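You operate a simulated robot arm through the tools that you are given. There is no shell and no other tool. Be economical: measure what you need, move in short steps, check, and stop when the job is done.

You run a simulated robot arm. Do the job below in one go: nothing can be reset, and whatever is moved stays where it is left.

TASK
Fetch the beaker and set it on the bay of the guide stand. Put the size tile marked "2 mm" from the top of the press bench on the nest of the seal tester and the size tile labelled "4 mm" on the top of the wall rack. Fetch the gauge block marked "85 mm" from the top of the press bench and set it on the top of the sealer table. Stack the sleeve pack labelled "Corn" from the top of the long table on top of the sleeve pack labelled "Peas". Stack the blue paper roll from the start of the line belt on top of the grey paper roll. Take the blue tile labelled "2 C" from the shelf of the line table and leave it on the start of the line belt. Do these in any order. Set down upright: beaker, gauge block.

Only the result counts: the job must be done as asked and must still hold three seconds after the hand-in. Knocking over, shifting, dropping, spilling or breaking anything else fails it. Lids that push on must go on centred and level and be pressed home; caps that screw on are set level and turned clockwise until they are tight.

THE ROBOT
A 7-joint arm with a two-finger parallel gripper on a trunk, on a base that drives. Base frame: it is fixed to the floor where the robot stands at the start and does not move with it; the origin is under the middle of the robot, x ahead of it, y to its left, z up; the surface under the hand at the start is at about z = 0.8. Readings come in m, rad, newtons and seconds.
With the tool pointing down near the work surface it reaches from about 0.32 to 0.72 m from the robot's upright axis, wherever it stands. Its first joint turns from -2.496 to 2.496 rad. Places, roughly: bay of the guide stand (17x18 cm) [0.78, 0.74, 0.8]; beaker [0.5, 0, 0.75]; blue tile [-2.75, 9.5, 0.25]; gauge block [1, 1.75, 0.75]; nest of the seal tester [1, 1.1, 0.8]; paper roll [-4, 10.25, 1]; size tile [0.75, 1.75, 0.75]; sleeve pack [-2.25, 7.5, 0.75]; start of the line belt [-3.9, 10.2, 0.9]; top of the sealer table [1.1, 3.7, 0.7]; top of the wall rack [-1.3, -1.6, 1.3]. Payload 3 kg.
Tool frame: the origin (TCP) lies between the finger pads and is the grasp point; the fingertips stand 0.03 m ahead of it; z points along the fingers, y is the line along which they close. Largest opening 0.11 m; finger width 0.02, thickness 0.01; the body of the gripper, 0.048 by 0.112 m, starts 0.055 m behind the TCP.
Orientation is told as [roll, pitch, yaw] about the base's x, y, z axes, in that order, counted from this pose: with the fingers straight down and closing along the base's y, the tool's x points along the base's -x, its y along +y and its z along -z.

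THE INTERFACE
- The arm moves only by the tool send_rows. Its argument "deltas" is a list of rows, each a list of 7 numbers: the opening in per cent of the stroke, from 0 (shut) to 100 (fully open), then the shift along the tool's x, y, z in units of 100 mm (1.0 is 100 mm), then the turn, a rotation vector about the tool's x, y, z in units of 120 degrees (1.0 is 120 degrees). In form: [[gripper, tx, ty, tz, rx, ry, rz], ...]. A call has 1 to 8 rows; each row is the pose to reach, as a shift and turn from the pose commanded when the call began, along the tool's axes at that moment. A call with a number of a shift or a turn outside -1 to 1 is refused whole. Rows are played at 5 a second. More than 0.05 m and 0.15 rad between two rows, or a gripper value outside its range, and nothing of the call is played. A pose out of reach is approached as far as the arm can. The call stops where the force on the tool passes 40 N (or 10 N more than at its start, if that is more) or the arm is blocked; 0.2 s more then pass. The fingers move at their own pace (about 0.108 m/s each) and stop on an object; they squeeze with about 26 N. The grip force told is the motor's: it shows also when the fingers shut on nothing. Time passes only in rows, and 0.2 s behind the last, so rows that repeat a pose let the fingers close. It gives the time, the measured TCP pose, the force on the tool (base axes), the opening and the grip force at its end, in the units of the frame above (readings bear some noise), with the torque about the TCP (base axes, N m) and any sound that the robot's microphone picked up, and new pictures: "show" is both (left out), scene, wrist or none.
- Cameras (640 x 400 px; columns grow to the right, rows downward): "scene" is now at [0.1526, 0.0219, 1.674]; the picture's right is [0.30, -0.95, -0.00], its down [-0.75, -0.24, -0.62] and it looks along [0.59, 0.19, -0.79] (base axes); focal length 254 px, centre (320, 200). "wrist" rides on the gripper at [0.072, 0.017, -0.103] in the tool frame; the picture's right is [-0.23, 0.97, 0.00], its down [-0.76, -0.18, -0.62] and it looks along [-0.61, -0.14, 0.78] (tool axes); focal length 222 px, centre (320, 200).
- move_column(by): slides the trunk up (or, below 0, down) by that many m; the arm and the scene camera ride with it, the base frame stays. It gives what a move gives, with no picture.
- drive_base(legs): drives the robot by 1 to 6 legs, each [ahead, left, turn to the left] in m, m and rad, along the robot's own axes; the way and the turn of a leg run together, so that a leg with both is an arc; at most 1.5 m and 3.142 rad a leg. The arm and the cameras ride along, it lands a little off, and it stops where it bumps. It gives what a move gives, and a new picture of the scene camera.
- head_to(pan, tilt): turns the head with the scene camera to pan (to the left, within 1.501 rad either way) and tilt (down, from -0.506 to 1.204), counted from straight ahead of the robot. It gives what a move gives, and a new picture of the scene camera.
- probe_pixels(camera, pixels): for up to 12 pixels [column, row] of the newest picture of that camera ("zoom" is the newest enlarged one), the place [x, y, z] in the base frame of the surface seen there, good to about 0.003 m. No time passes.
- enlarge(camera, box): a new picture of the part [left, top, right, bottom] of that camera's present view, enlarged. No time passes.
- hand_in(): hands the job in; it is judged then, once.

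Work in short steps. Measure before you move; look again where a grasp or a placing could have gone wrong, and mend it. You have 138 turns and 260 pictures in all, those below and enlarged ones among them. Open the gripper and draw the arm clear of the work before you hand the job in, unless the task says otherwise; then end with one line.

The tools are called as a command line: name --pt "numbers of a row" for each row, then --argument value for the rest, lists and objects as JSON in quotes. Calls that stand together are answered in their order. send_rows: Moves the arm, as the interface text tells. Its arguments: {"type":"object","properties":{"deltas":{"type":"array","items":{"type":"array","items":{"type":"number"}}},"show":{"type":"string","enum":["both","scene","wrist","none"]}},"required":["deltas"]} The other tools are called the same way: move_column (by) slides the trunk up or down; drive_base (legs) drives the base; head_to (pan, tilt) turns the head that bears the scene camera; probe_pixels (camera, pixels) gives the place of the surface under pixels of a picture; enlarge (camera, box) takes an enlarged picture of a part of a camera's view; hand_in () hands the job in.

At the start:

```text
time: 0.0
ee_pos: [0.593, 0.2217, 1.068]
ee_rot: [0.001, -0.001, 0.0]
wrist_force: [-0.9, 0.4, -0.2]
ft_torque: [0.0, 0.0, 0.03]
finger_gap: 0.11
finger_force: 0.1
trunk travel left (down, up): [-0.8, 0.09]
robot x, y, heading: [0.0001, -0.0013, 0.002]
head pan, tilt: [0.309, 0.906]
```

scene: 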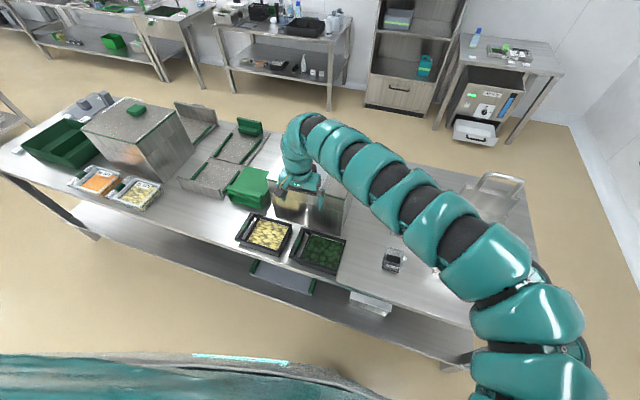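
wrist: 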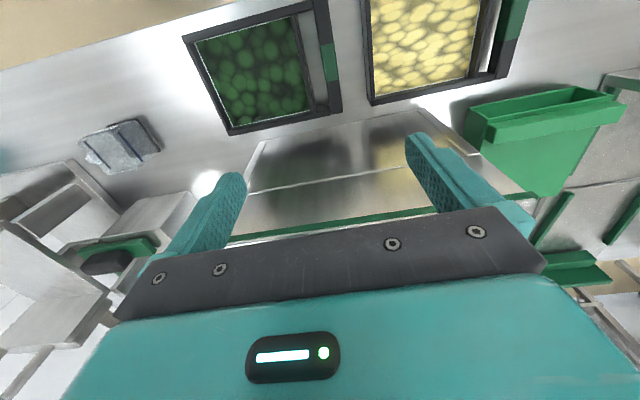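

The scene shows the first table with the trays and a small thing at (393,260). I look closer at the table and turn the head to see the whole.

enlarge --camera "scene" --box '[230, 150, 470, 300]'

enlarge --camera "scene" --box '[0, 70, 320, 270]'

head_to --pan 0.9 --tilt 0.5

```text
2.67 times, centred on (350, 225) of scene
```

zoom: 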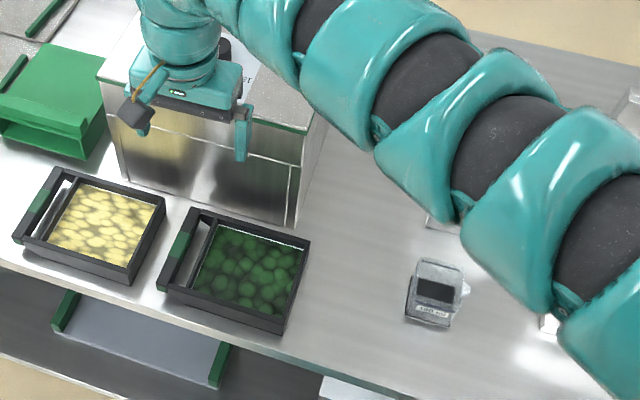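

```text
2.00 times, centred on (160, 170) of scene
```

zoom: 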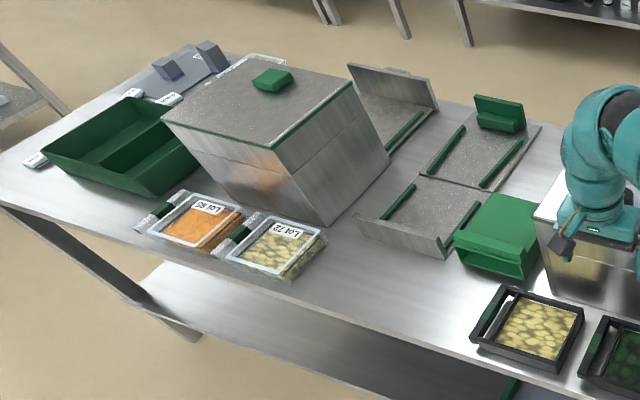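

```text
time: 1.0
ee_pos: [0.5928, 0.2219, 1.0678]
ee_rot: [0.001, 0.0, 0.002]
wrist_force: [0.7, -0.2, 0.5]
ft_torque: [0.02, -0.02, 0.0]
finger_gap: 0.1099
finger_force: 0.0
trunk travel left (down, up): [-0.8, 0.09]
robot x, y, heading: [0.0013, 0.001, 0.001]
head pan, tilt: [0.901, 0.499]
```

scene: 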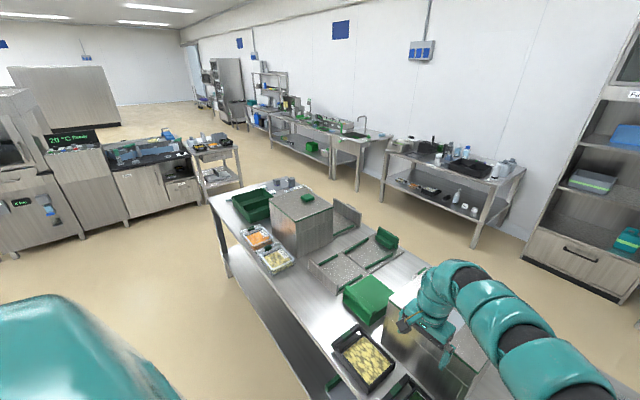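

I look for the beaker near (0.5, 0) and probe the table.

head_to --pan -0.1 --tilt 1.0

enlarge --camera "wrist" --box '[0, 60, 320, 260]'

```text
time: 2.3
ee_pos: [0.5924, 0.2225, 1.0673]
ee_rot: [0.001, 0.001, -0.002]
wrist_force: [-1.0, -0.1, 1.6]
ft_torque: [0.0, 0.02, -0.01]
finger_gap: 0.1098
finger_force: 0.1
trunk travel left (down, up): [-0.8, 0.09]
robot x, y, heading: [0.001, -0.0013, 0.003]
head pan, tilt: [-0.099, 1.0]
```

scene: 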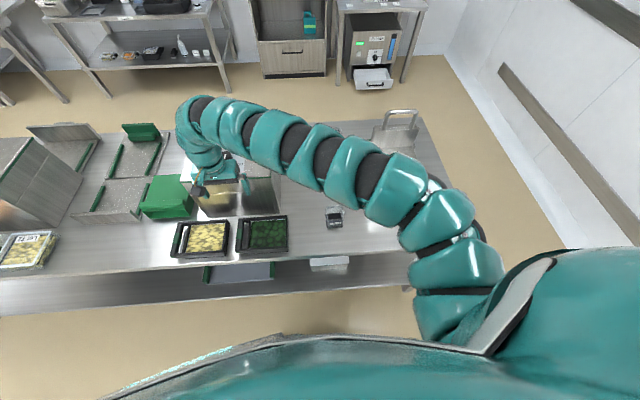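

```text
2.00 times, centred on (160, 160) of wrist
```

zoom: 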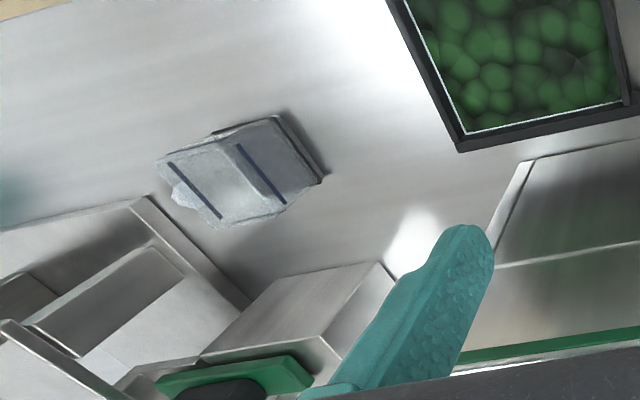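

The grey object at (334,217) seems to be the beaker. I enlarge it and the stand, then probe.

enlarge --camera "scene" --box '[294, 190, 374, 240]'

enlarge --camera "scene" --box '[0, 100, 240, 250]'

probe_pixels --camera "scene" --pixels '[[327, 207], [343, 207], [327, 227], [343, 227], [334, 216], [350, 225], [370, 230], [300, 200], [110, 200], [130, 160], [100, 215], [130, 215]]'

```text
8.00 times, centred on (334, 215) of scene
```

zoom: 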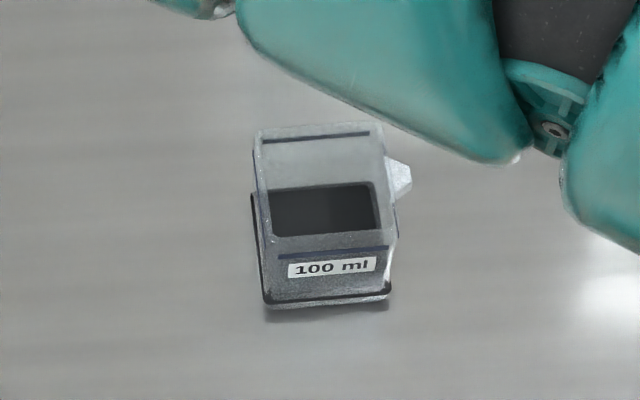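

```text
2.67 times, centred on (120, 175) of scene
```

zoom: 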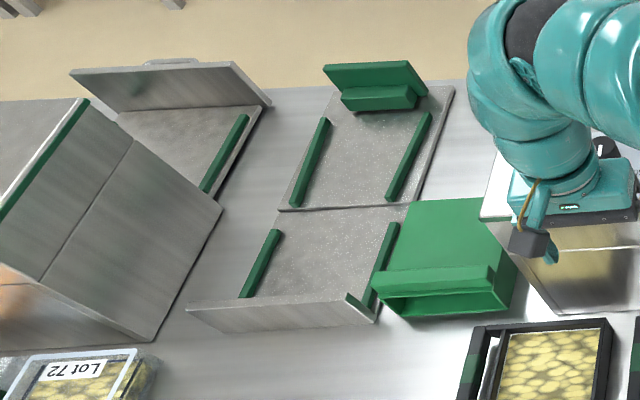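

```text
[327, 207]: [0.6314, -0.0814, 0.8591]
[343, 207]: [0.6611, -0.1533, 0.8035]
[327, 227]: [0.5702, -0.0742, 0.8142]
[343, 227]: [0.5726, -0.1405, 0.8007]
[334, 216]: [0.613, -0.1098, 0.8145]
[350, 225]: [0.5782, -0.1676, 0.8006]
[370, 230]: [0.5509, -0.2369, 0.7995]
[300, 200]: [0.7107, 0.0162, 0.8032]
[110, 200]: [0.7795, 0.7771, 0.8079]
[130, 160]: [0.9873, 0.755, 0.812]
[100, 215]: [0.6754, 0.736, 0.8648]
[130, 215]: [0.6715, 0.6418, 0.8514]
```

The beaker (100 ml) stands near (0.61,-0.11), rim z≈0.86, spout to -y. I drive right so the hand is above it.

drive_base --legs '[[0, -0.33, 0]]'

send_rows --pt "100 0.2 0 0.3 0 0 0" --pt "100 0.2 0 0.6 0 0 0"

```text
time: 4.5
ee_pos: [0.593, -0.1067, 1.0666]
ee_rot: [0.0, -0.001, 0.001]
wrist_force: [0.1, 0.5, 0.5]
ft_torque: [0.07, -0.02, 0.0]
finger_gap: 0.11
finger_force: 0.0
trunk travel left (down, up): [-0.8, 0.09]
robot x, y, heading: [-0.0012, -0.3301, 0.004]
head pan, tilt: [-0.099, 1.0]
```

scene: 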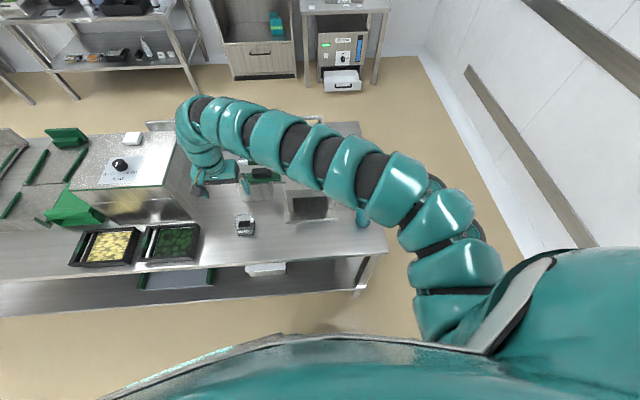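

```text
time: 5.0
ee_pos: [0.5781, -0.1082, 1.007]
ee_rot: [-0.001, -0.001, 0.001]
wrist_force: [0.2, -0.7, 0.3]
ft_torque: [-0.02, 0.03, 0.02]
finger_gap: 0.1099
finger_force: 0.0
trunk travel left (down, up): [-0.8, 0.09]
robot x, y, heading: [0.0004, -0.3304, 0.003]
head pan, tilt: [-0.099, 1.0]
```

scene: 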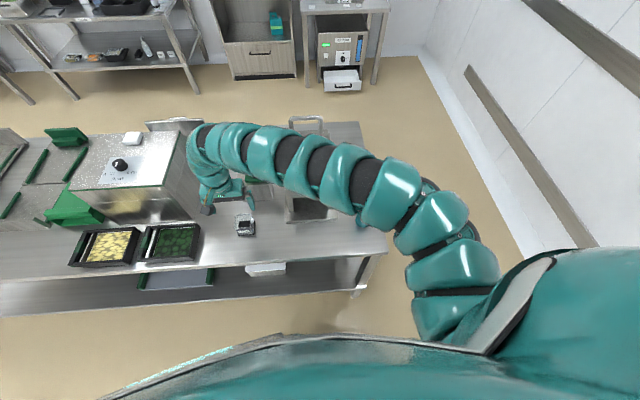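
wrist: 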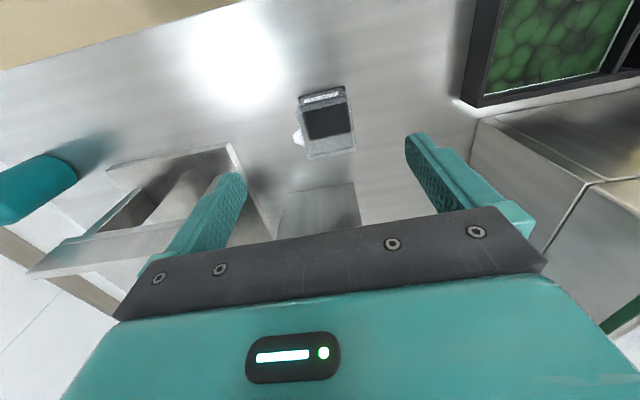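

I probe the beaker in the wrist picture around (325,125).

enlarge --camera "wrist" --box '[262, 70, 390, 150]'

probe_pixels --camera "wrist" --pixels '[[301, 100], [343, 90], [352, 120], [354, 148], [308, 156], [305, 130], [297, 136], [330, 153], [322, 93], [330, 120]]'

```text
5.00 times, centred on (326, 110) of wrist
```

zoom: 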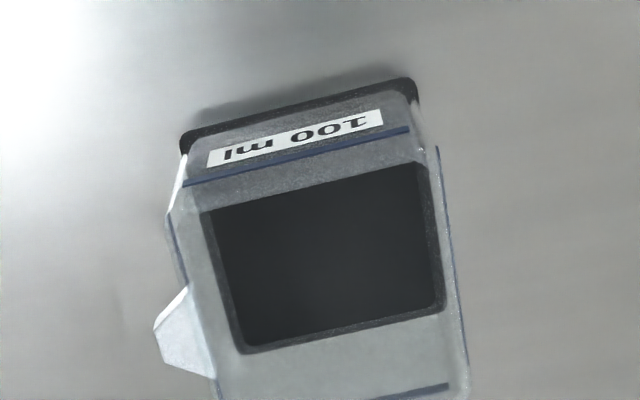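

```text
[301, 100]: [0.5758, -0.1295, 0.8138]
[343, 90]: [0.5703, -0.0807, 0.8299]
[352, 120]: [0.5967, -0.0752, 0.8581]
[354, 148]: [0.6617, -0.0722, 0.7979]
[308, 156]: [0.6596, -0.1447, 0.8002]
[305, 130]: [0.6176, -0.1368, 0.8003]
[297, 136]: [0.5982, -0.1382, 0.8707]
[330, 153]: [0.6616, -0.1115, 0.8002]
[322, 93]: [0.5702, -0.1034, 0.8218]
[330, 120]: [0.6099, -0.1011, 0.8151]
```

Spout sticks out on the -y side, so I will grip along x. I probe the rear rim in the zoom and turn the hand by 90° meanwhile.

probe_pixels --camera "zoom" --pixels '[[420, 388], [440, 380], [300, 380], [300, 150], [300, 120], [350, 370], [300, 270]]'

send_rows --pt "100 0 0 0 0 0 0.07" --pt "100 0 0 0 0 0 0.14" --pt "100 0 0 0 0 0 0.21" --pt "100 0 0 0 0 0 0.28" --pt "100 0 0 0 0 0 0.35" --pt "100 0 0 0 0 0 0.42" --pt "100 0 0 0 0 0 0.49" --pt "100 0 0 0 0 0 0.56" --show "none"

send_rows --pt "100 0 0 0 0 0 0.065" --pt "100 0 0 0 0 0 0.13" --pt "100 0 0 0 0 0 0.19"

```text
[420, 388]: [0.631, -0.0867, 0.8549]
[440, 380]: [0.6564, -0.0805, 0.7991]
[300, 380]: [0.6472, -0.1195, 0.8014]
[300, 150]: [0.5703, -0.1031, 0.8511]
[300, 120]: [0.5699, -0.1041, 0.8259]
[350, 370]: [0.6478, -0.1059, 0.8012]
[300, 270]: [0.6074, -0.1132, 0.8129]
```

```text
time: 6.8
ee_pos: [0.5722, -0.1066, 1.007]
ee_rot: [0.0, 0.0, -1.174]
wrist_force: [-0.9, 1.1, -0.7]
ft_torque: [-0.01, -0.01, -0.01]
finger_gap: 0.1099
finger_force: 0.0
trunk travel left (down, up): [-0.8, 0.09]
robot x, y, heading: [0.0002, -0.3329, 0.003]
head pan, tilt: [-0.099, 1.0]
```

```text
time: 7.7
ee_pos: [0.5728, -0.1075, 1.0079]
ee_rot: [0.0, 0.001, -1.572]
wrist_force: [0.0, 0.4, 0.2]
ft_torque: [0.0, -0.01, 0.0]
finger_gap: 0.1101
finger_force: 0.2
trunk travel left (down, up): [-0.8, 0.09]
robot x, y, heading: [-0.0027, -0.3272, 0.001]
head pan, tilt: [-0.099, 1.0]
```

scene: 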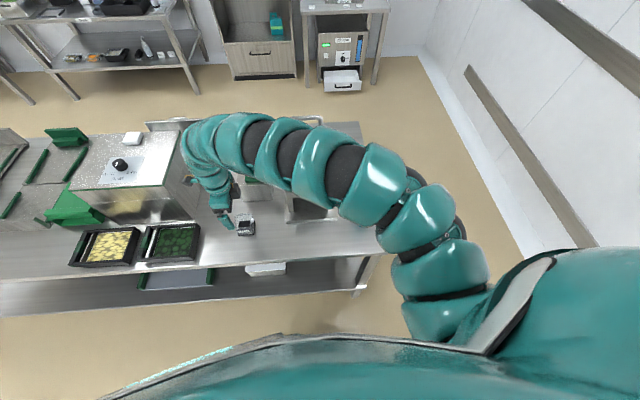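
wrist: 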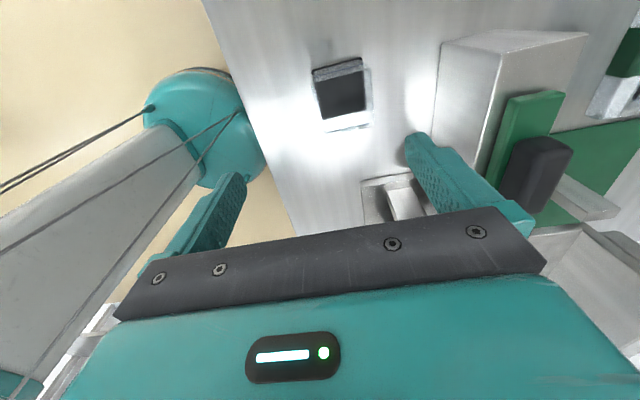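

Hand now closes along x; tool x = base +y, tool y = base +x. I shift 28 mm along x, 5 mm along y and descend to z≈0.838.

send_rows --pt "100 0.05 0.28 0.0 0 0 0" --pt "100 0.05 0.28 0.45 0 0 0" --pt "100 0.05 0.28 0.9 0 0 0" --pt "100 0.05 0.28 0.9 0 0 0" --show "both"

```text
time: 8.7
ee_pos: [0.5991, -0.0998, 0.9145]
ee_rot: [0.0, 0.0, -1.568]
wrist_force: [0.3, -1.1, 0.4]
ft_torque: [0.0, -0.01, 0.0]
finger_gap: 0.1101
finger_force: 0.0
trunk travel left (down, up): [-0.8, 0.09]
robot x, y, heading: [-0.0042, -0.3313, 0.002]
head pan, tilt: [-0.099, 1.0]
```

scene: 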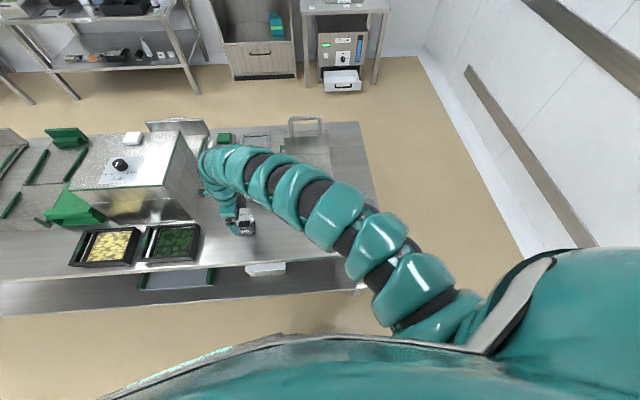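
wrist: 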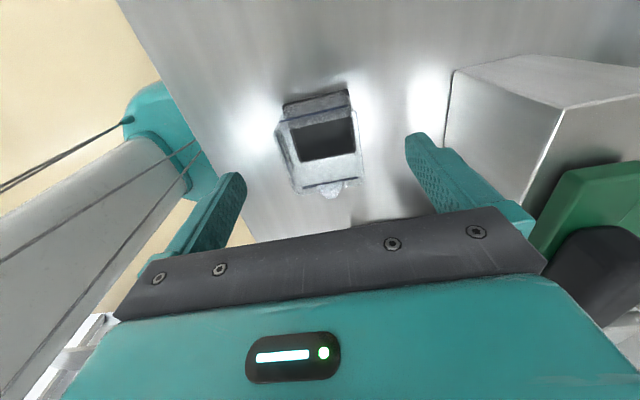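

Aligned over the beaker; I descend 76 mm and close.

send_rows --pt "100 -0.03 0.02 0.4 0 0 0" --pt "100 -0.03 0.02 0.76 0 0 0" --pt "100 -0.03 0.02 0.76 0 0 0" --pt "20 -0.03 0.02 0.76 0 0 0" --pt "20 -0.03 0.02 0.76 0 0 0" --pt "20 -0.03 0.02 0.76 0 0 0" --pt "20 -0.03 0.02 0.76 0 0 0" --show "wrist"

```text
time: 10.2
ee_pos: [0.6026, -0.1057, 0.84]
ee_rot: [0.0, 0.0, -1.569]
wrist_force: [-0.1, 0.0, -0.3]
ft_torque: [-0.01, -0.01, 0.03]
finger_gap: 0.0595
finger_force: 25.8
trunk travel left (down, up): [-0.8, 0.09]
robot x, y, heading: [0.0002, -0.3262, 0.004]
head pan, tilt: [-0.099, 1.0]
```

wrist: 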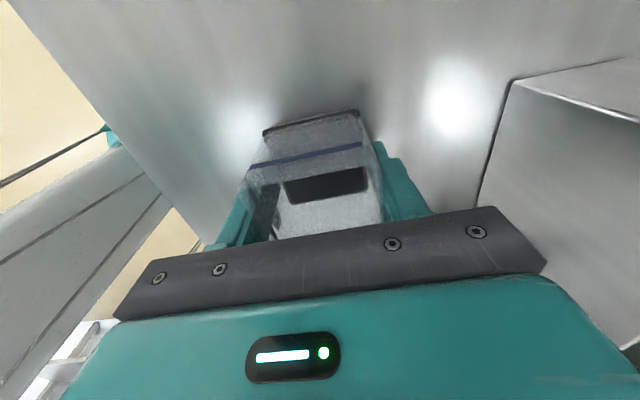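

Gripped (gap 59.5 mm). I lift 0.2 m and raise the trunk, then check the scene.

send_rows --pt "20 0 0 -0.25 0 0 0" --pt "20 0 0 -0.5 0 0 0" --pt "20 0 0 -0.75 0 0 0" --pt "20 0 0 -1.0 0 0 0" --show "none"

send_rows --pt "20 0 0 -0.25 0 0 0" --pt "20 0 0 -0.5 0 0 0" --pt "20 0 0 -0.75 0 0 0" --pt "20 0 0 -1.0 0 0 0" --show "none"

move_column --by 0.09

head_to --pan 0.5 --tilt 0.9

```text
time: 11.2
ee_pos: [0.6032, -0.1064, 0.9394]
ee_rot: [-0.001, -0.001, -1.57]
wrist_force: [-0.3, 0.1, -0.1]
ft_torque: [0.02, 0.01, 0.03]
finger_gap: 0.0597
finger_force: 26.1
trunk travel left (down, up): [-0.8, 0.09]
robot x, y, heading: [-0.0026, -0.3304, 0.001]
head pan, tilt: [-0.099, 1.0]
```

```text
time: 12.2
ee_pos: [0.605, -0.1041, 1.0401]
ee_rot: [0.0, 0.0, -1.568]
wrist_force: [-0.4, 0.1, -0.6]
ft_torque: [0.0, 0.02, -0.03]
finger_gap: 0.0596
finger_force: 26.5
trunk travel left (down, up): [-0.8, 0.09]
robot x, y, heading: [0.0032, -0.3325, 0.004]
head pan, tilt: [-0.099, 1.0]
```

```text
time: 13.5
ee_pos: [0.6042, -0.1049, 1.1297]
ee_rot: [-0.001, -0.002, -1.571]
wrist_force: [-0.4, 0.3, -1.2]
ft_torque: [0.04, 0.04, -0.01]
finger_gap: 0.0595
finger_force: 25.9
trunk travel left (down, up): [-0.89, 0.0]
robot x, y, heading: [0.0007, -0.3303, 0.002]
head pan, tilt: [-0.099, 1.0]
```

```text
time: 14.5
ee_pos: [0.6037, -0.1044, 1.1295]
ee_rot: [-0.002, 0.0, -1.569]
wrist_force: [-0.4, -0.1, -0.9]
ft_torque: [0.03, -0.01, -0.05]
finger_gap: 0.0595
finger_force: 26.0
trunk travel left (down, up): [-0.89, 0.0]
robot x, y, heading: [0.0016, -0.3298, 0.0]
head pan, tilt: [0.499, 0.901]
```

scene: 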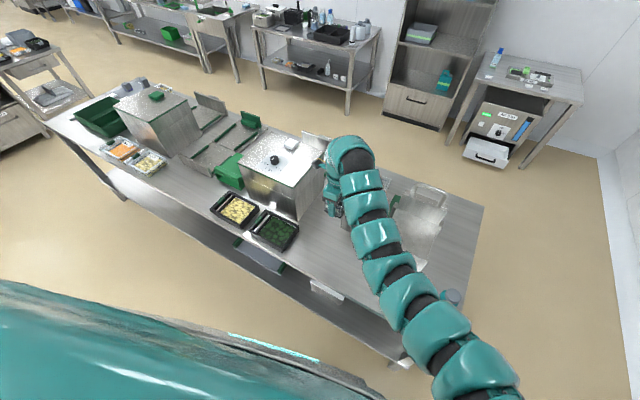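

I probe the box top and knob, table front edge and bay walls.

probe_pixels --camera "scene" --pixels '[[274, 158], [291, 146], [260, 165], [390, 338], [330, 308], [120, 193], [200, 230], [214, 158], [180, 157], [205, 172], [255, 120], [250, 131]]'

enlarge --camera "scene" --box '[50, 70, 290, 220]'

```text
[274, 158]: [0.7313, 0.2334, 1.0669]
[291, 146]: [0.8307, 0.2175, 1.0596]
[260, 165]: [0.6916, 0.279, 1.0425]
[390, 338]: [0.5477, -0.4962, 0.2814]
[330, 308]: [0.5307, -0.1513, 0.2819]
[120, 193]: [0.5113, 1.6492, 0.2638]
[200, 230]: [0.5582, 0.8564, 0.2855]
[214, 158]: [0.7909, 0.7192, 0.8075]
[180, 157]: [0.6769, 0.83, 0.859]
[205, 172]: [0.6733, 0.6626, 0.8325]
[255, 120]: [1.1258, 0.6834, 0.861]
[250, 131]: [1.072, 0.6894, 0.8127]
```

```text
2.67 times, centred on (170, 145) of scene
```

zoom: 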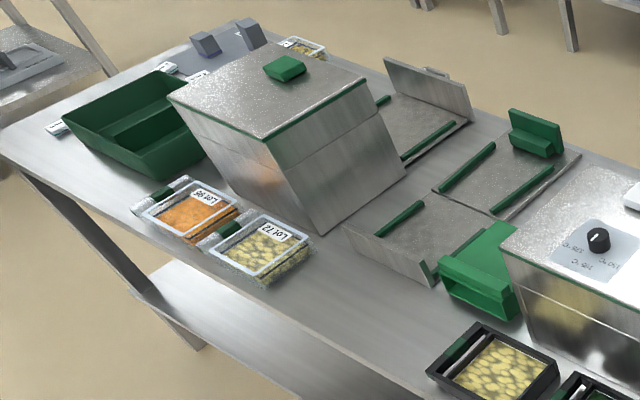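

Box top is 1.043, knob 1.067; beaker bottom is ~1.09. I drive left 0.845 m.

drive_base --legs '[[0, 0.845, 0]]'

head_to --pan 0.1 --tilt 0.95

```text
time: 18.9
ee_pos: [0.5989, 0.7347, 1.1305]
ee_rot: [0.0, -0.002, -1.564]
wrist_force: [0.0, 0.0, -0.1]
ft_torque: [-0.01, -0.06, 0.0]
finger_gap: 0.0595
finger_force: 26.1
trunk travel left (down, up): [-0.89, 0.0]
robot x, y, heading: [-0.0058, 0.4988, 0.008]
head pan, tilt: [0.499, 0.901]
```

scene: 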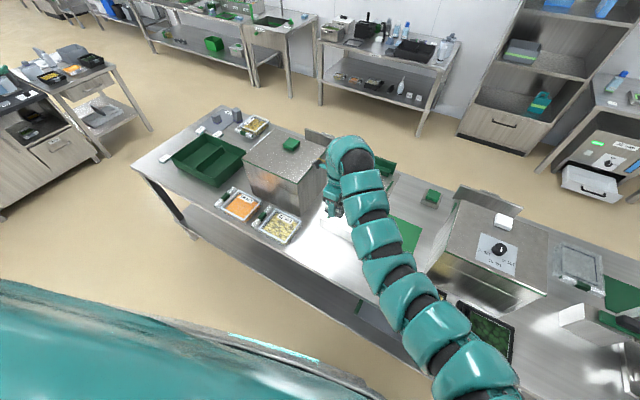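

```text
time: 19.8
ee_pos: [0.5988, 0.7346, 1.1302]
ee_rot: [0.001, 0.0, -1.563]
wrist_force: [0.4, 0.7, -0.9]
ft_torque: [-0.04, 0.0, -0.01]
finger_gap: 0.0594
finger_force: 25.6
trunk travel left (down, up): [-0.89, 0.0]
robot x, y, heading: [-0.0035, 0.5117, 0.014]
head pan, tilt: [0.099, 0.949]
```

scene: 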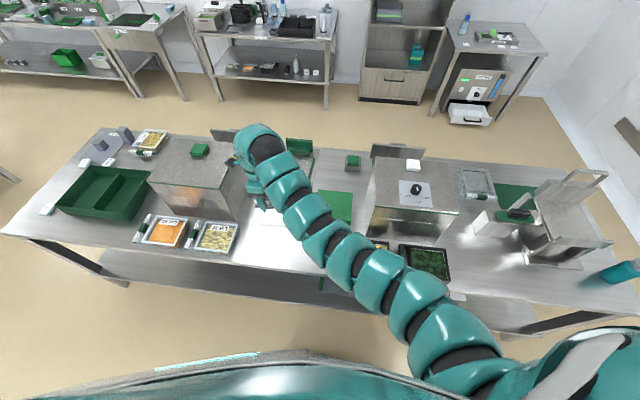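

I probe the table front edge and drive 0.1 m ahead, then take a wrist picture.

probe_pixels --camera "scene" --pixels '[[150, 245], [150, 250], [150, 255], [250, 268]]'

drive_base --legs '[[0.1, 0, 0]]'

send_rows --pt "20 0 0.1 0 0 0 0" --show "wrist"

```text
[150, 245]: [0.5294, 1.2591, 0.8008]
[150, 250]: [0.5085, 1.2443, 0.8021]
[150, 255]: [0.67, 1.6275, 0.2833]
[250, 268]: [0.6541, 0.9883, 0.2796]
```

```text
time: 21.0
ee_pos: [0.6983, 0.7343, 1.1287]
ee_rot: [-0.002, 0.001, -1.565]
wrist_force: [0.3, 0.4, -0.2]
ft_torque: [0.02, 0.01, -0.02]
finger_gap: 0.0593
finger_force: 26.0
trunk travel left (down, up): [-0.89, 0.0]
robot x, y, heading: [0.098, 0.5066, 0.013]
head pan, tilt: [0.099, 0.949]
```

scene: 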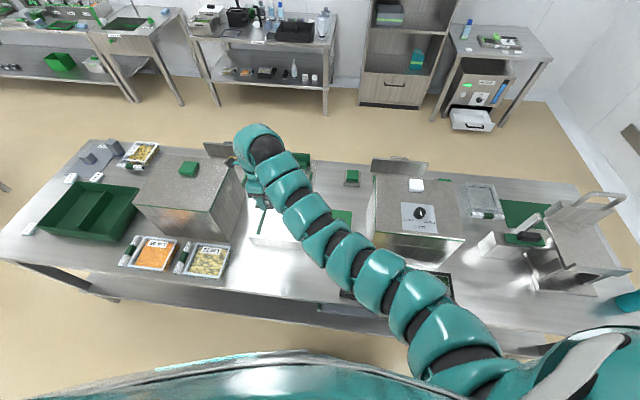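

```text
time: 21.4
ee_pos: [0.7093, 0.7335, 1.1297]
ee_rot: [-0.002, 0.0, -1.563]
wrist_force: [0.7, -0.8, -0.6]
ft_torque: [-0.02, -0.02, 0.01]
finger_gap: 0.0595
finger_force: 25.9
trunk travel left (down, up): [-0.89, 0.0]
robot x, y, heading: [0.0962, 0.5074, 0.008]
head pan, tilt: [0.099, 0.949]
```

wrist: 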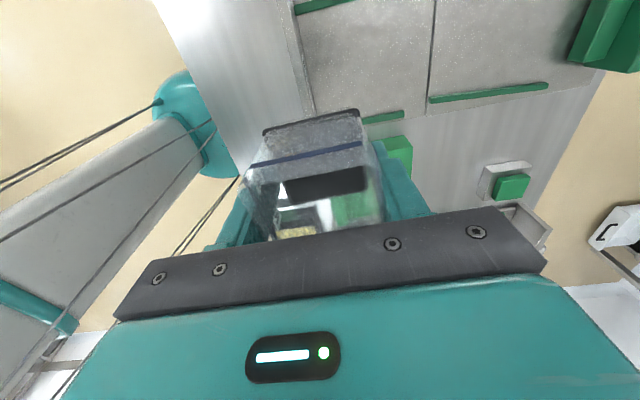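

I probe the bay floor edges and rails in the wrist view.

probe_pixels --camera "wrist" --pixels '[[325, 5], [385, 118], [402, 115], [296, 30], [312, 105], [305, 20], [320, 100], [432, 50], [427, 95], [360, 60], [380, 125], [400, 140]]'

```text
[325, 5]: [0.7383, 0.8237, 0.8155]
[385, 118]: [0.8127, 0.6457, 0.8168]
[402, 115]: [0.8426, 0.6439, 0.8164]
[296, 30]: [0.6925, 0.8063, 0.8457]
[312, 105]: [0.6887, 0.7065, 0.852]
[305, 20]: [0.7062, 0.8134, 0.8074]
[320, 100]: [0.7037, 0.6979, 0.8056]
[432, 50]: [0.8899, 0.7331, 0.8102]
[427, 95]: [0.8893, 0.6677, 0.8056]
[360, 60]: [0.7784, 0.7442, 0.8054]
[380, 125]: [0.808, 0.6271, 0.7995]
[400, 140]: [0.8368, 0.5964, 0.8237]
```

Bay centre ≈(0.79,0.735), floor 0.806. I check how far the robot's body front is from the table edge.

probe_pixels --camera "scene" --pixels '[[250, 360], [200, 375], [320, 362], [300, 352], [250, 310]]'

```text
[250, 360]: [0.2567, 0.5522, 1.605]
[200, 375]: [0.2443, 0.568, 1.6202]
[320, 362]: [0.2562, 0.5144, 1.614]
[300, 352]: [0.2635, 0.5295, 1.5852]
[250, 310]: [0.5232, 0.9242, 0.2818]
```

I drive 4 cm ahead and let the arm do the other 4 cm, then lower.

drive_base --legs '[[0.045, 0, 0]]'

send_rows --pt "20 0 0.36 0 0 0 0" --pt "20 0 0.36 0.4 0 0 0" --pt "20 0 0.36 0.8 0 0 0" --pt "20 0 0.36 1.0 0 0 0" --show "none"

send_rows --pt "20 0 0 0.4 0 0 0" --pt "20 0 0 0.8 0 0 0" --pt "20 0 0 0.8 0 0 0"

```text
time: 22.3
ee_pos: [0.7542, 0.7338, 1.1285]
ee_rot: [-0.001, 0.0, -1.564]
wrist_force: [0.6, 0.1, -1.6]
ft_torque: [0.03, 0.04, -0.02]
finger_gap: 0.0595
finger_force: 25.5
trunk travel left (down, up): [-0.89, 0.0]
robot x, y, heading: [0.1392, 0.5063, 0.006]
head pan, tilt: [0.099, 0.949]
```

scene: 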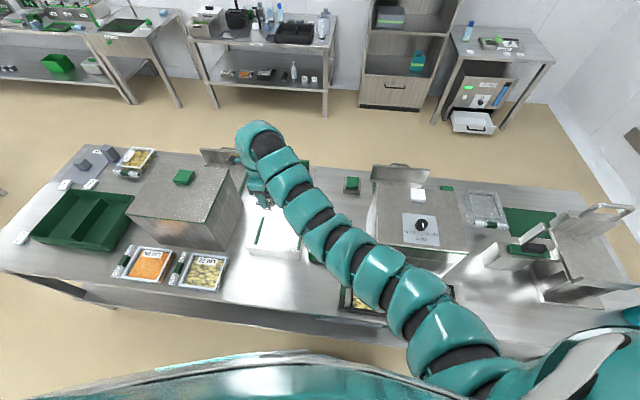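

```text
time: 23.3
ee_pos: [0.7876, 0.7343, 1.0287]
ee_rot: [0.0, 0.0, -1.565]
wrist_force: [0.9, 1.1, -0.6]
ft_torque: [-0.01, 0.01, 0.01]
finger_gap: 0.0595
finger_force: 26.0
trunk travel left (down, up): [-0.89, 0.0]
robot x, y, heading: [0.1391, 0.5051, 0.009]
head pan, tilt: [0.099, 0.949]
```

```text
time: 24.1
ee_pos: [0.7708, 0.722, 0.9678]
ee_rot: [0.002, 0.0, -1.563]
wrist_force: [0.3, 0.2, -0.6]
ft_torque: [-0.01, 0.0, 0.02]
finger_gap: 0.0597
finger_force: 25.9
out of reach, approached as far as the arm can: row 1, 2, 3
trunk travel left (down, up): [-0.89, 0.0]
robot x, y, heading: [0.1427, 0.5085, 0.011]
head pan, tilt: [0.099, 0.949]
```

scene: 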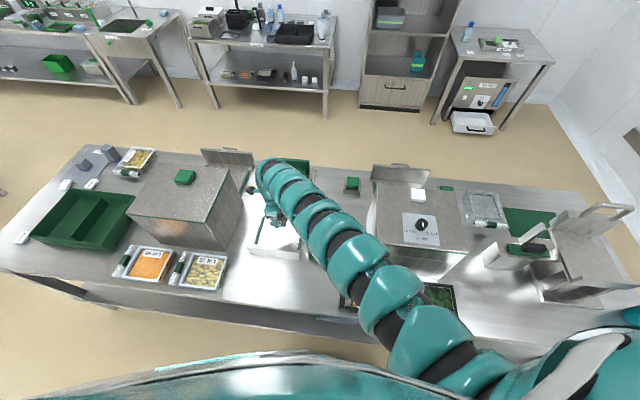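
wrist: 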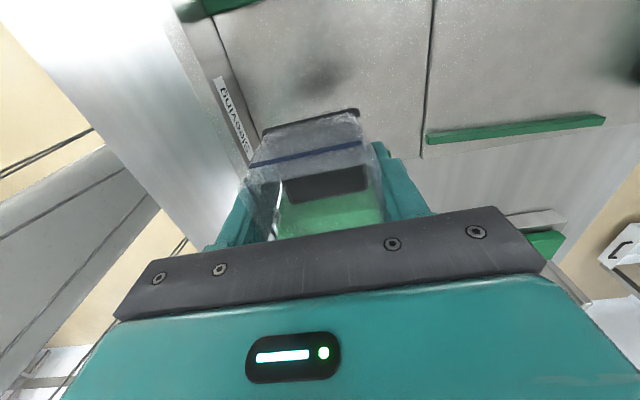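

The raised trunk limits reach; I lower the trunk by 0.09 and then correct with the arm.

move_column --by -0.09

send_rows --pt "20 0.1 0.16 0 0 0 0" --pt "20 0.1 0.16 0 0 0 0" --show "wrist"

```text
time: 25.3
ee_pos: [0.7716, 0.722, 0.8773]
ee_rot: [-0.001, -0.001, -1.565]
wrist_force: [-0.2, 1.2, -1.0]
ft_torque: [0.01, -0.01, -0.01]
finger_gap: 0.0597
finger_force: 26.3
trunk travel left (down, up): [-0.8, 0.09]
robot x, y, heading: [0.1394, 0.5082, 0.008]
head pan, tilt: [0.099, 0.949]
```

```text
time: 25.9
ee_pos: [0.7712, 0.7217, 0.8776]
ee_rot: [-0.001, -0.001, -1.564]
wrist_force: [0.3, 0.2, -0.6]
ft_torque: [0.01, 0.02, -0.04]
finger_gap: 0.0596
finger_force: 26.1
out of reach, approached as far as the arm can: row 1, 2
trunk travel left (down, up): [-0.8, 0.09]
robot x, y, heading: [0.1395, 0.5067, 0.007]
head pan, tilt: [0.099, 0.949]
```

wrist: 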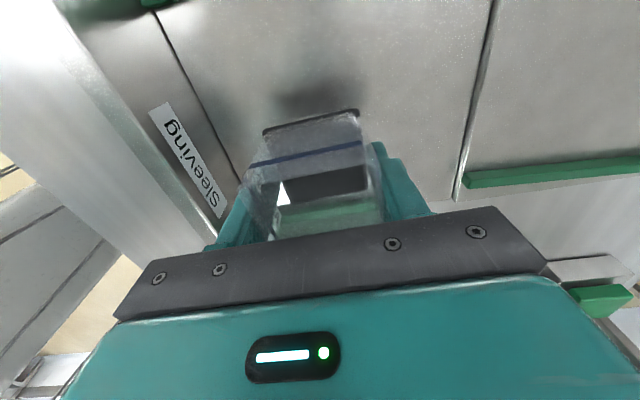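

Nearly there; I drive 18 mm ahead/12 mm left and lower the trunk by 0.029.

drive_base --legs '[[0.018, 0.012, 0]]'

move_column --by -0.028

send_rows --pt "20 0 0 0 0 0 0" --show "wrist"

```text
time: 26.7
ee_pos: [0.7911, 0.7336, 0.8771]
ee_rot: [-0.003, -0.001, -1.564]
wrist_force: [-0.3, 0.1, -1.4]
ft_torque: [-0.02, 0.0, 0.01]
finger_gap: 0.0595
finger_force: 26.3
trunk travel left (down, up): [-0.8, 0.09]
robot x, y, heading: [0.1595, 0.5201, 0.006]
head pan, tilt: [0.099, 0.949]
```

scene: 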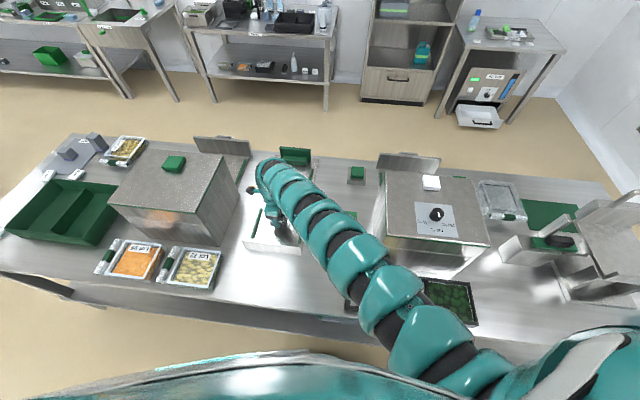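

```text
time: 27.4
ee_pos: [0.789, 0.7332, 0.8503]
ee_rot: [0.001, 0.0, -1.564]
wrist_force: [0.1, 0.5, -0.3]
ft_torque: [0.02, -0.01, 0.02]
finger_gap: 0.0595
finger_force: 25.6
trunk travel left (down, up): [-0.772, 0.118]
robot x, y, heading: [0.1554, 0.5177, 0.002]
head pan, tilt: [0.099, 0.949]
```

```text
time: 27.8
ee_pos: [0.7898, 0.7339, 0.8495]
ee_rot: [-0.001, 0.002, -1.562]
wrist_force: [0.0, -1.0, -0.2]
ft_torque: [0.0, 0.0, 0.01]
finger_gap: 0.0598
finger_force: 26.6
trunk travel left (down, up): [-0.772, 0.118]
robot x, y, heading: [0.1577, 0.5207, 0.007]
head pan, tilt: [0.099, 0.949]
```

wrist: 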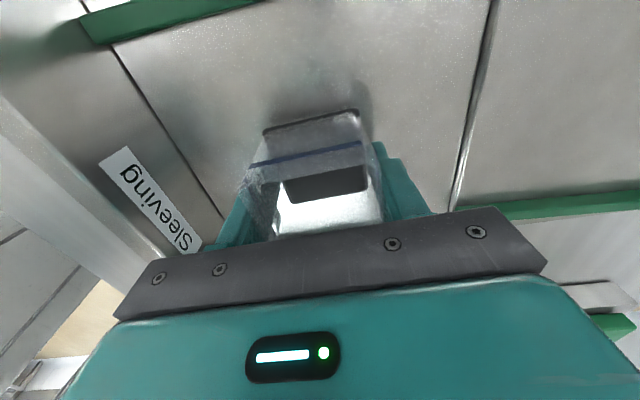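

About 3-4 mm to go; I lower 4 mm by trunk and look at the force.

move_column --by -0.004

```text
time: 28.4
ee_pos: [0.7904, 0.7326, 0.8467]
ee_rot: [0.002, 0.0, -1.564]
wrist_force: [0.1, -0.5, 5.9]
ft_torque: [0.14, 0.14, 0.01]
finger_gap: 0.0597
finger_force: 25.8
trunk travel left (down, up): [-0.768, 0.122]
robot x, y, heading: [0.157, 0.5149, 0.008]
head pan, tilt: [0.099, 0.949]
```

Contact (5.9 N up). I open partly, then raise the trunk, then look.

send_rows --pt "75 0 0 0 0 0 0" --pt "75 0 0 0 0 0 0" --pt "75 0 0 0 0 0 0" --show "none"

move_column --by 0.122

send_rows --pt "100 0 -0.3 -0.3 0 0 0" --pt "100 0 -0.5 -0.6 0 0 0" --pt "100 0 -0.5 -1.0 0 0 0" --show "both"

```text
time: 29.2
ee_pos: [0.7902, 0.7338, 0.8456]
ee_rot: [0.0, 0.001, -1.565]
wrist_force: [0.5, -0.3, -0.9]
ft_torque: [-0.03, 0.01, -0.03]
finger_gap: 0.0824
finger_force: 0.0
trunk travel left (down, up): [-0.768, 0.122]
robot x, y, heading: [0.1587, 0.5188, 0.004]
head pan, tilt: [0.099, 0.949]
```

```text
time: 30.7
ee_pos: [0.7895, 0.7322, 0.9679]
ee_rot: [0.001, 0.0, -1.564]
wrist_force: [0.2, -0.2, -0.2]
ft_torque: [0.02, -0.06, -0.02]
finger_gap: 0.0826
finger_force: 0.0
trunk travel left (down, up): [-0.89, 0.0]
robot x, y, heading: [0.1573, 0.5195, 0.005]
head pan, tilt: [0.099, 0.949]
```

```text
time: 31.5
ee_pos: [0.7398, 0.7327, 1.0674]
ee_rot: [-0.001, -0.002, -1.565]
wrist_force: [0.6, -0.2, 0.9]
ft_torque: [0.0, -0.01, 0.01]
finger_gap: 0.1099
finger_force: 0.1
trunk travel left (down, up): [-0.89, 0.0]
robot x, y, heading: [0.1605, 0.5181, 0.007]
head pan, tilt: [0.099, 0.949]
```

scene: 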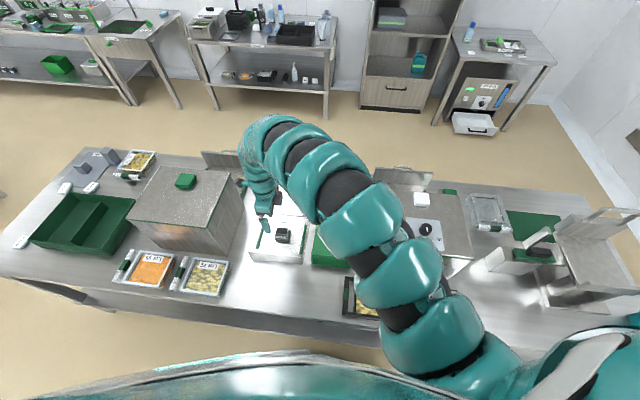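
wrist: 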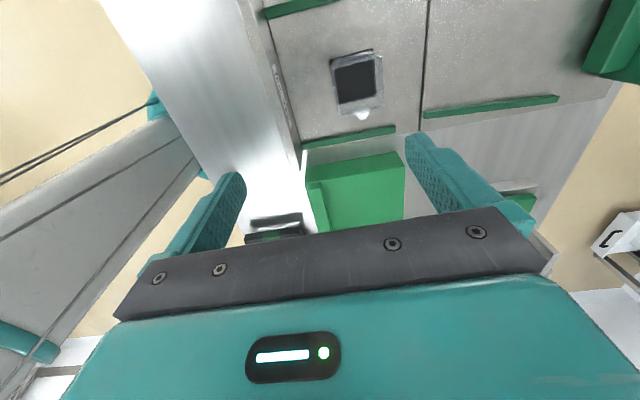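

Beaker stands in the bay. Next the tiles and gauge block at the far left end: I enlarge that area and probe, then back off and drive left.

enlarge --camera "scene" --box '[0, 140, 160, 260]'

probe_pixels --camera "scene" --pixels '[[66, 187], [90, 187], [22, 241], [75, 169], [112, 157], [95, 165], [186, 181], [200, 180], [225, 158], [240, 188]]'

drive_base --legs '[[-0.3, 0, 0], [0, 1.0, 0]]'

head_to --pan 0.2 --tilt 0.95

```text
3.33 times, centred on (80, 200) of scene
```

zoom: 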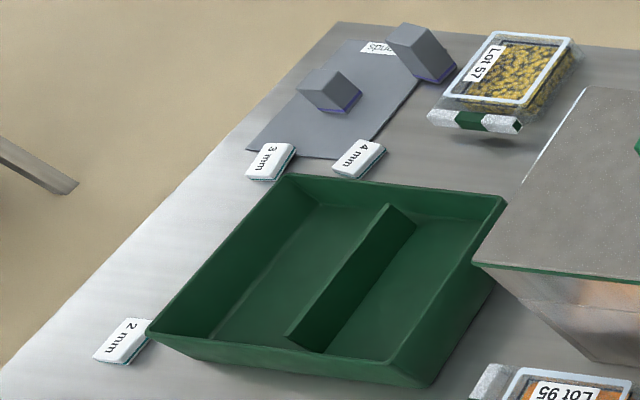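

```text
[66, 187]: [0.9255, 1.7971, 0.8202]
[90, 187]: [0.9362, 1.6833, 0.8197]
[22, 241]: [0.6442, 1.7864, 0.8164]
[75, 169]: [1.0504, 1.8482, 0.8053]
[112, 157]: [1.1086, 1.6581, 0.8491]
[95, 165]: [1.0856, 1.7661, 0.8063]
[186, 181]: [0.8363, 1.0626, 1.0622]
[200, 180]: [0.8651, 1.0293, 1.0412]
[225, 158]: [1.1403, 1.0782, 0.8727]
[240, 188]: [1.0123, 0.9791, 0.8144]
```

```text
time: 38.3
ee_pos: [0.4432, 1.7324, 1.0673]
ee_rot: [-0.002, 0.0, -1.572]
wrist_force: [1.0, -0.2, 0.0]
ft_torque: [0.01, 0.0, 0.0]
finger_gap: 0.1099
finger_force: 0.0
trunk travel left (down, up): [-0.89, 0.0]
robot x, y, heading: [-0.1389, 1.5198, 0.001]
head pan, tilt: [0.099, 0.949]
```

scene: 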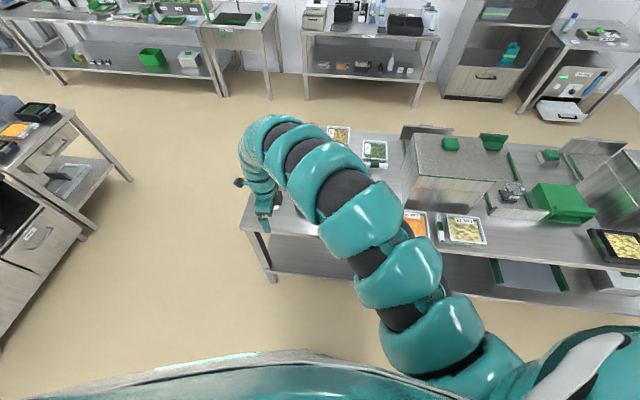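

```text
time: 39.0
ee_pos: [0.4435, 1.7311, 1.0672]
ee_rot: [0.001, 0.0, -1.573]
wrist_force: [0.8, 0.1, 0.0]
ft_torque: [-0.01, 0.03, 0.02]
finger_gap: 0.11
finger_force: 0.1
trunk travel left (down, up): [-0.89, 0.0]
robot x, y, heading: [-0.1418, 1.5221, 0.002]
head pan, tilt: [0.201, 0.949]
```

scene: 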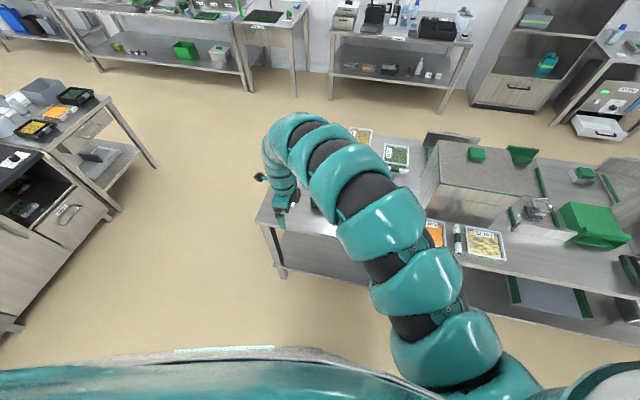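

2 mm tile is at (0.644,1.786,0.816), 4 mm at (0.936,1.683). I drive to put the hand near the 2 mm tile and look.

drive_base --legs '[[0.2, 0.05, 0]]'

send_rows --pt "100 0 0 0.5 0 0 0" --pt "100 0 0 0.9 0 0 0" --show "wrist"

```text
time: 40.6
ee_pos: [0.6439, 1.7849, 1.0663]
ee_rot: [0.0, 0.0, -1.571]
wrist_force: [0.0, -0.2, -0.4]
ft_torque: [0.0, -0.01, -0.03]
finger_gap: 0.11
finger_force: 0.1
trunk travel left (down, up): [-0.89, 0.0]
robot x, y, heading: [0.0627, 1.5695, -0.001]
head pan, tilt: [0.201, 0.949]
```

scene: 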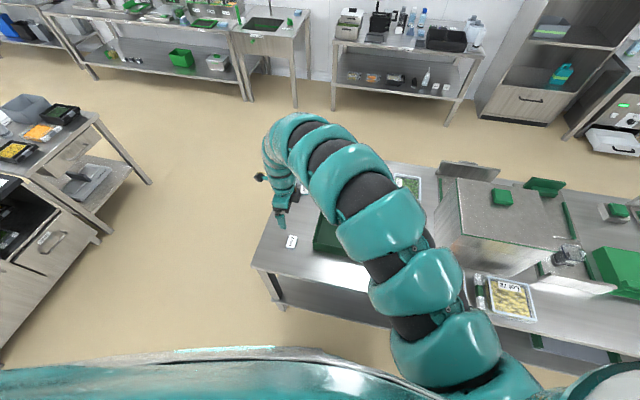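

```text
time: 41.2
ee_pos: [0.6405, 1.7829, 0.9757]
ee_rot: [-0.001, -0.003, -1.569]
wrist_force: [-0.5, -0.4, -0.5]
ft_torque: [0.0, 0.0, 0.01]
finger_gap: 0.1097
finger_force: 0.1
trunk travel left (down, up): [-0.89, 0.0]
robot x, y, heading: [0.058, 1.5713, -0.001]
head pan, tilt: [0.201, 0.949]
```

wrist: 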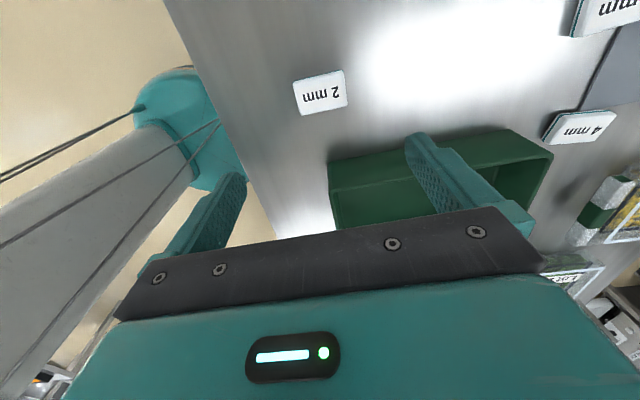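

I probe the tile corners and the tray's near edge.

probe_pixels --camera "wrist" --pixels '[[295, 84], [340, 73], [345, 101], [301, 112], [320, 93], [330, 162], [400, 148], [332, 200]]'

enlarge --camera "wrist" --box '[280, 55, 376, 115]'

```text
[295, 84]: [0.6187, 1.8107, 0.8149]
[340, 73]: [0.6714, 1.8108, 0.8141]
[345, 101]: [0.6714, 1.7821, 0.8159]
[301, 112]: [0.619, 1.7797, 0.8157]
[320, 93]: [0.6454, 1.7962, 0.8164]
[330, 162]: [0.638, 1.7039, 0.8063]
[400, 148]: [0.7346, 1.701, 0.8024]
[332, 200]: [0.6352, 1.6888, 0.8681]
```

```text
6.67 times, centred on (328, 85) of wrist
```

zoom: 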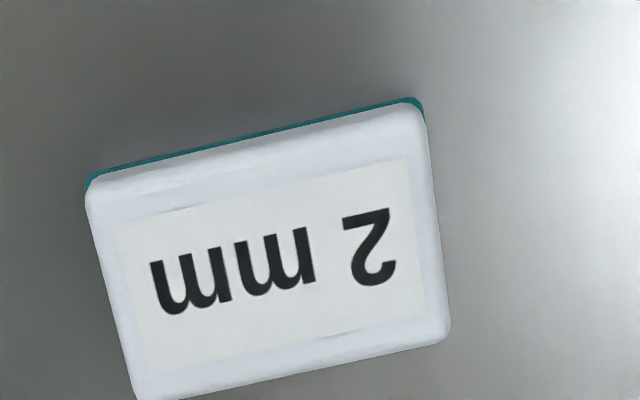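

Tile centre (0.645,1.793), axis-aligned. I descend to TCP z 0.834 and close.

send_rows --pt "100 0.1 0.045 0.3 0 0 0" --pt "100 0.1 0.045 0.7 0 0 0" --pt "100 0.1 0.045 1.0 0 0 0" --pt "100 0.1 0.045 1.0 0 0 0" --show "wrist"

```text
time: 42.2
ee_pos: [0.6382, 1.7909, 0.8878]
ee_rot: [0.001, -0.002, -1.569]
wrist_force: [0.4, 0.3, 0.6]
ft_torque: [-0.01, 0.01, 0.01]
finger_gap: 0.1099
finger_force: 0.2
out of reach, approached as far as the arm can: row 3, 4
trunk travel left (down, up): [-0.89, 0.0]
robot x, y, heading: [0.0598, 1.5703, 0.002]
head pan, tilt: [0.201, 0.949]
```

wrist: 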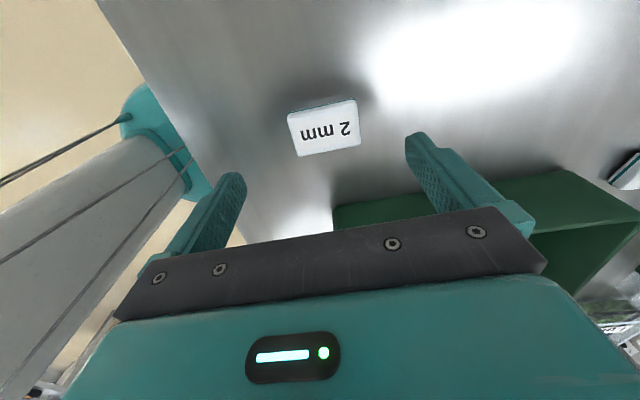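

I lower the trunk 0.05 (z→0.838), then fine-adjust with the arm and close.

move_column --by -0.045

send_rows --pt "100 0.02 0.06 0.0 0 0 0" --pt "100 0.02 0.06 0.08 0 0 0" --pt "100 0.02 0.06 0.08 0 0 0" --pt "30 0.02 0.06 0.08 0 0 0" --pt "30 0.02 0.06 0.08 0 0 0" --pt "30 0.02 0.06 0.08 0 0 0" --pt "30 0.02 0.06 0.08 0 0 0" --show "wrist"

```text
time: 43.1
ee_pos: [0.6378, 1.7914, 0.8434]
ee_rot: [-0.001, -0.001, -1.57]
wrist_force: [-0.1, -0.5, -0.5]
ft_torque: [0.03, 0.02, -0.01]
finger_gap: 0.11
finger_force: 0.2
trunk travel left (down, up): [-0.845, 0.045]
robot x, y, heading: [0.0584, 1.571, 0.008]
head pan, tilt: [0.201, 0.949]
```

```text
time: 44.7
ee_pos: [0.6382, 1.7886, 0.8402]
ee_rot: [0.0, -0.002, -1.57]
wrist_force: [1.5, 0.5, 1.6]
ft_torque: [0.02, -0.03, -0.01]
finger_gap: 0.0547
finger_force: 26.1
out of reach, approached as far as the arm can: row 1, 2, 3, 4, 5, 6, 7
trunk travel left (down, up): [-0.845, 0.045]
robot x, y, heading: [0.0588, 1.5718, 0.003]
head pan, tilt: [0.201, 0.949]
```

wrist: 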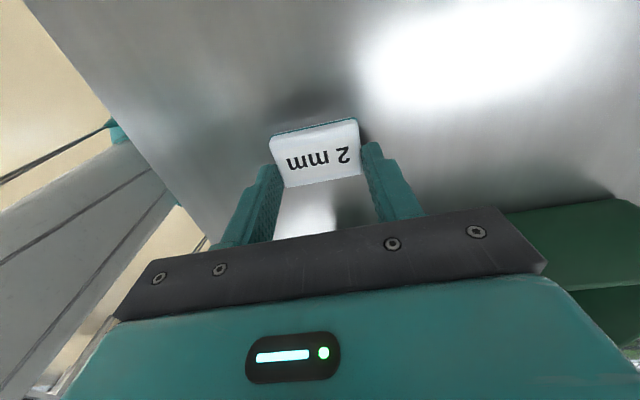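

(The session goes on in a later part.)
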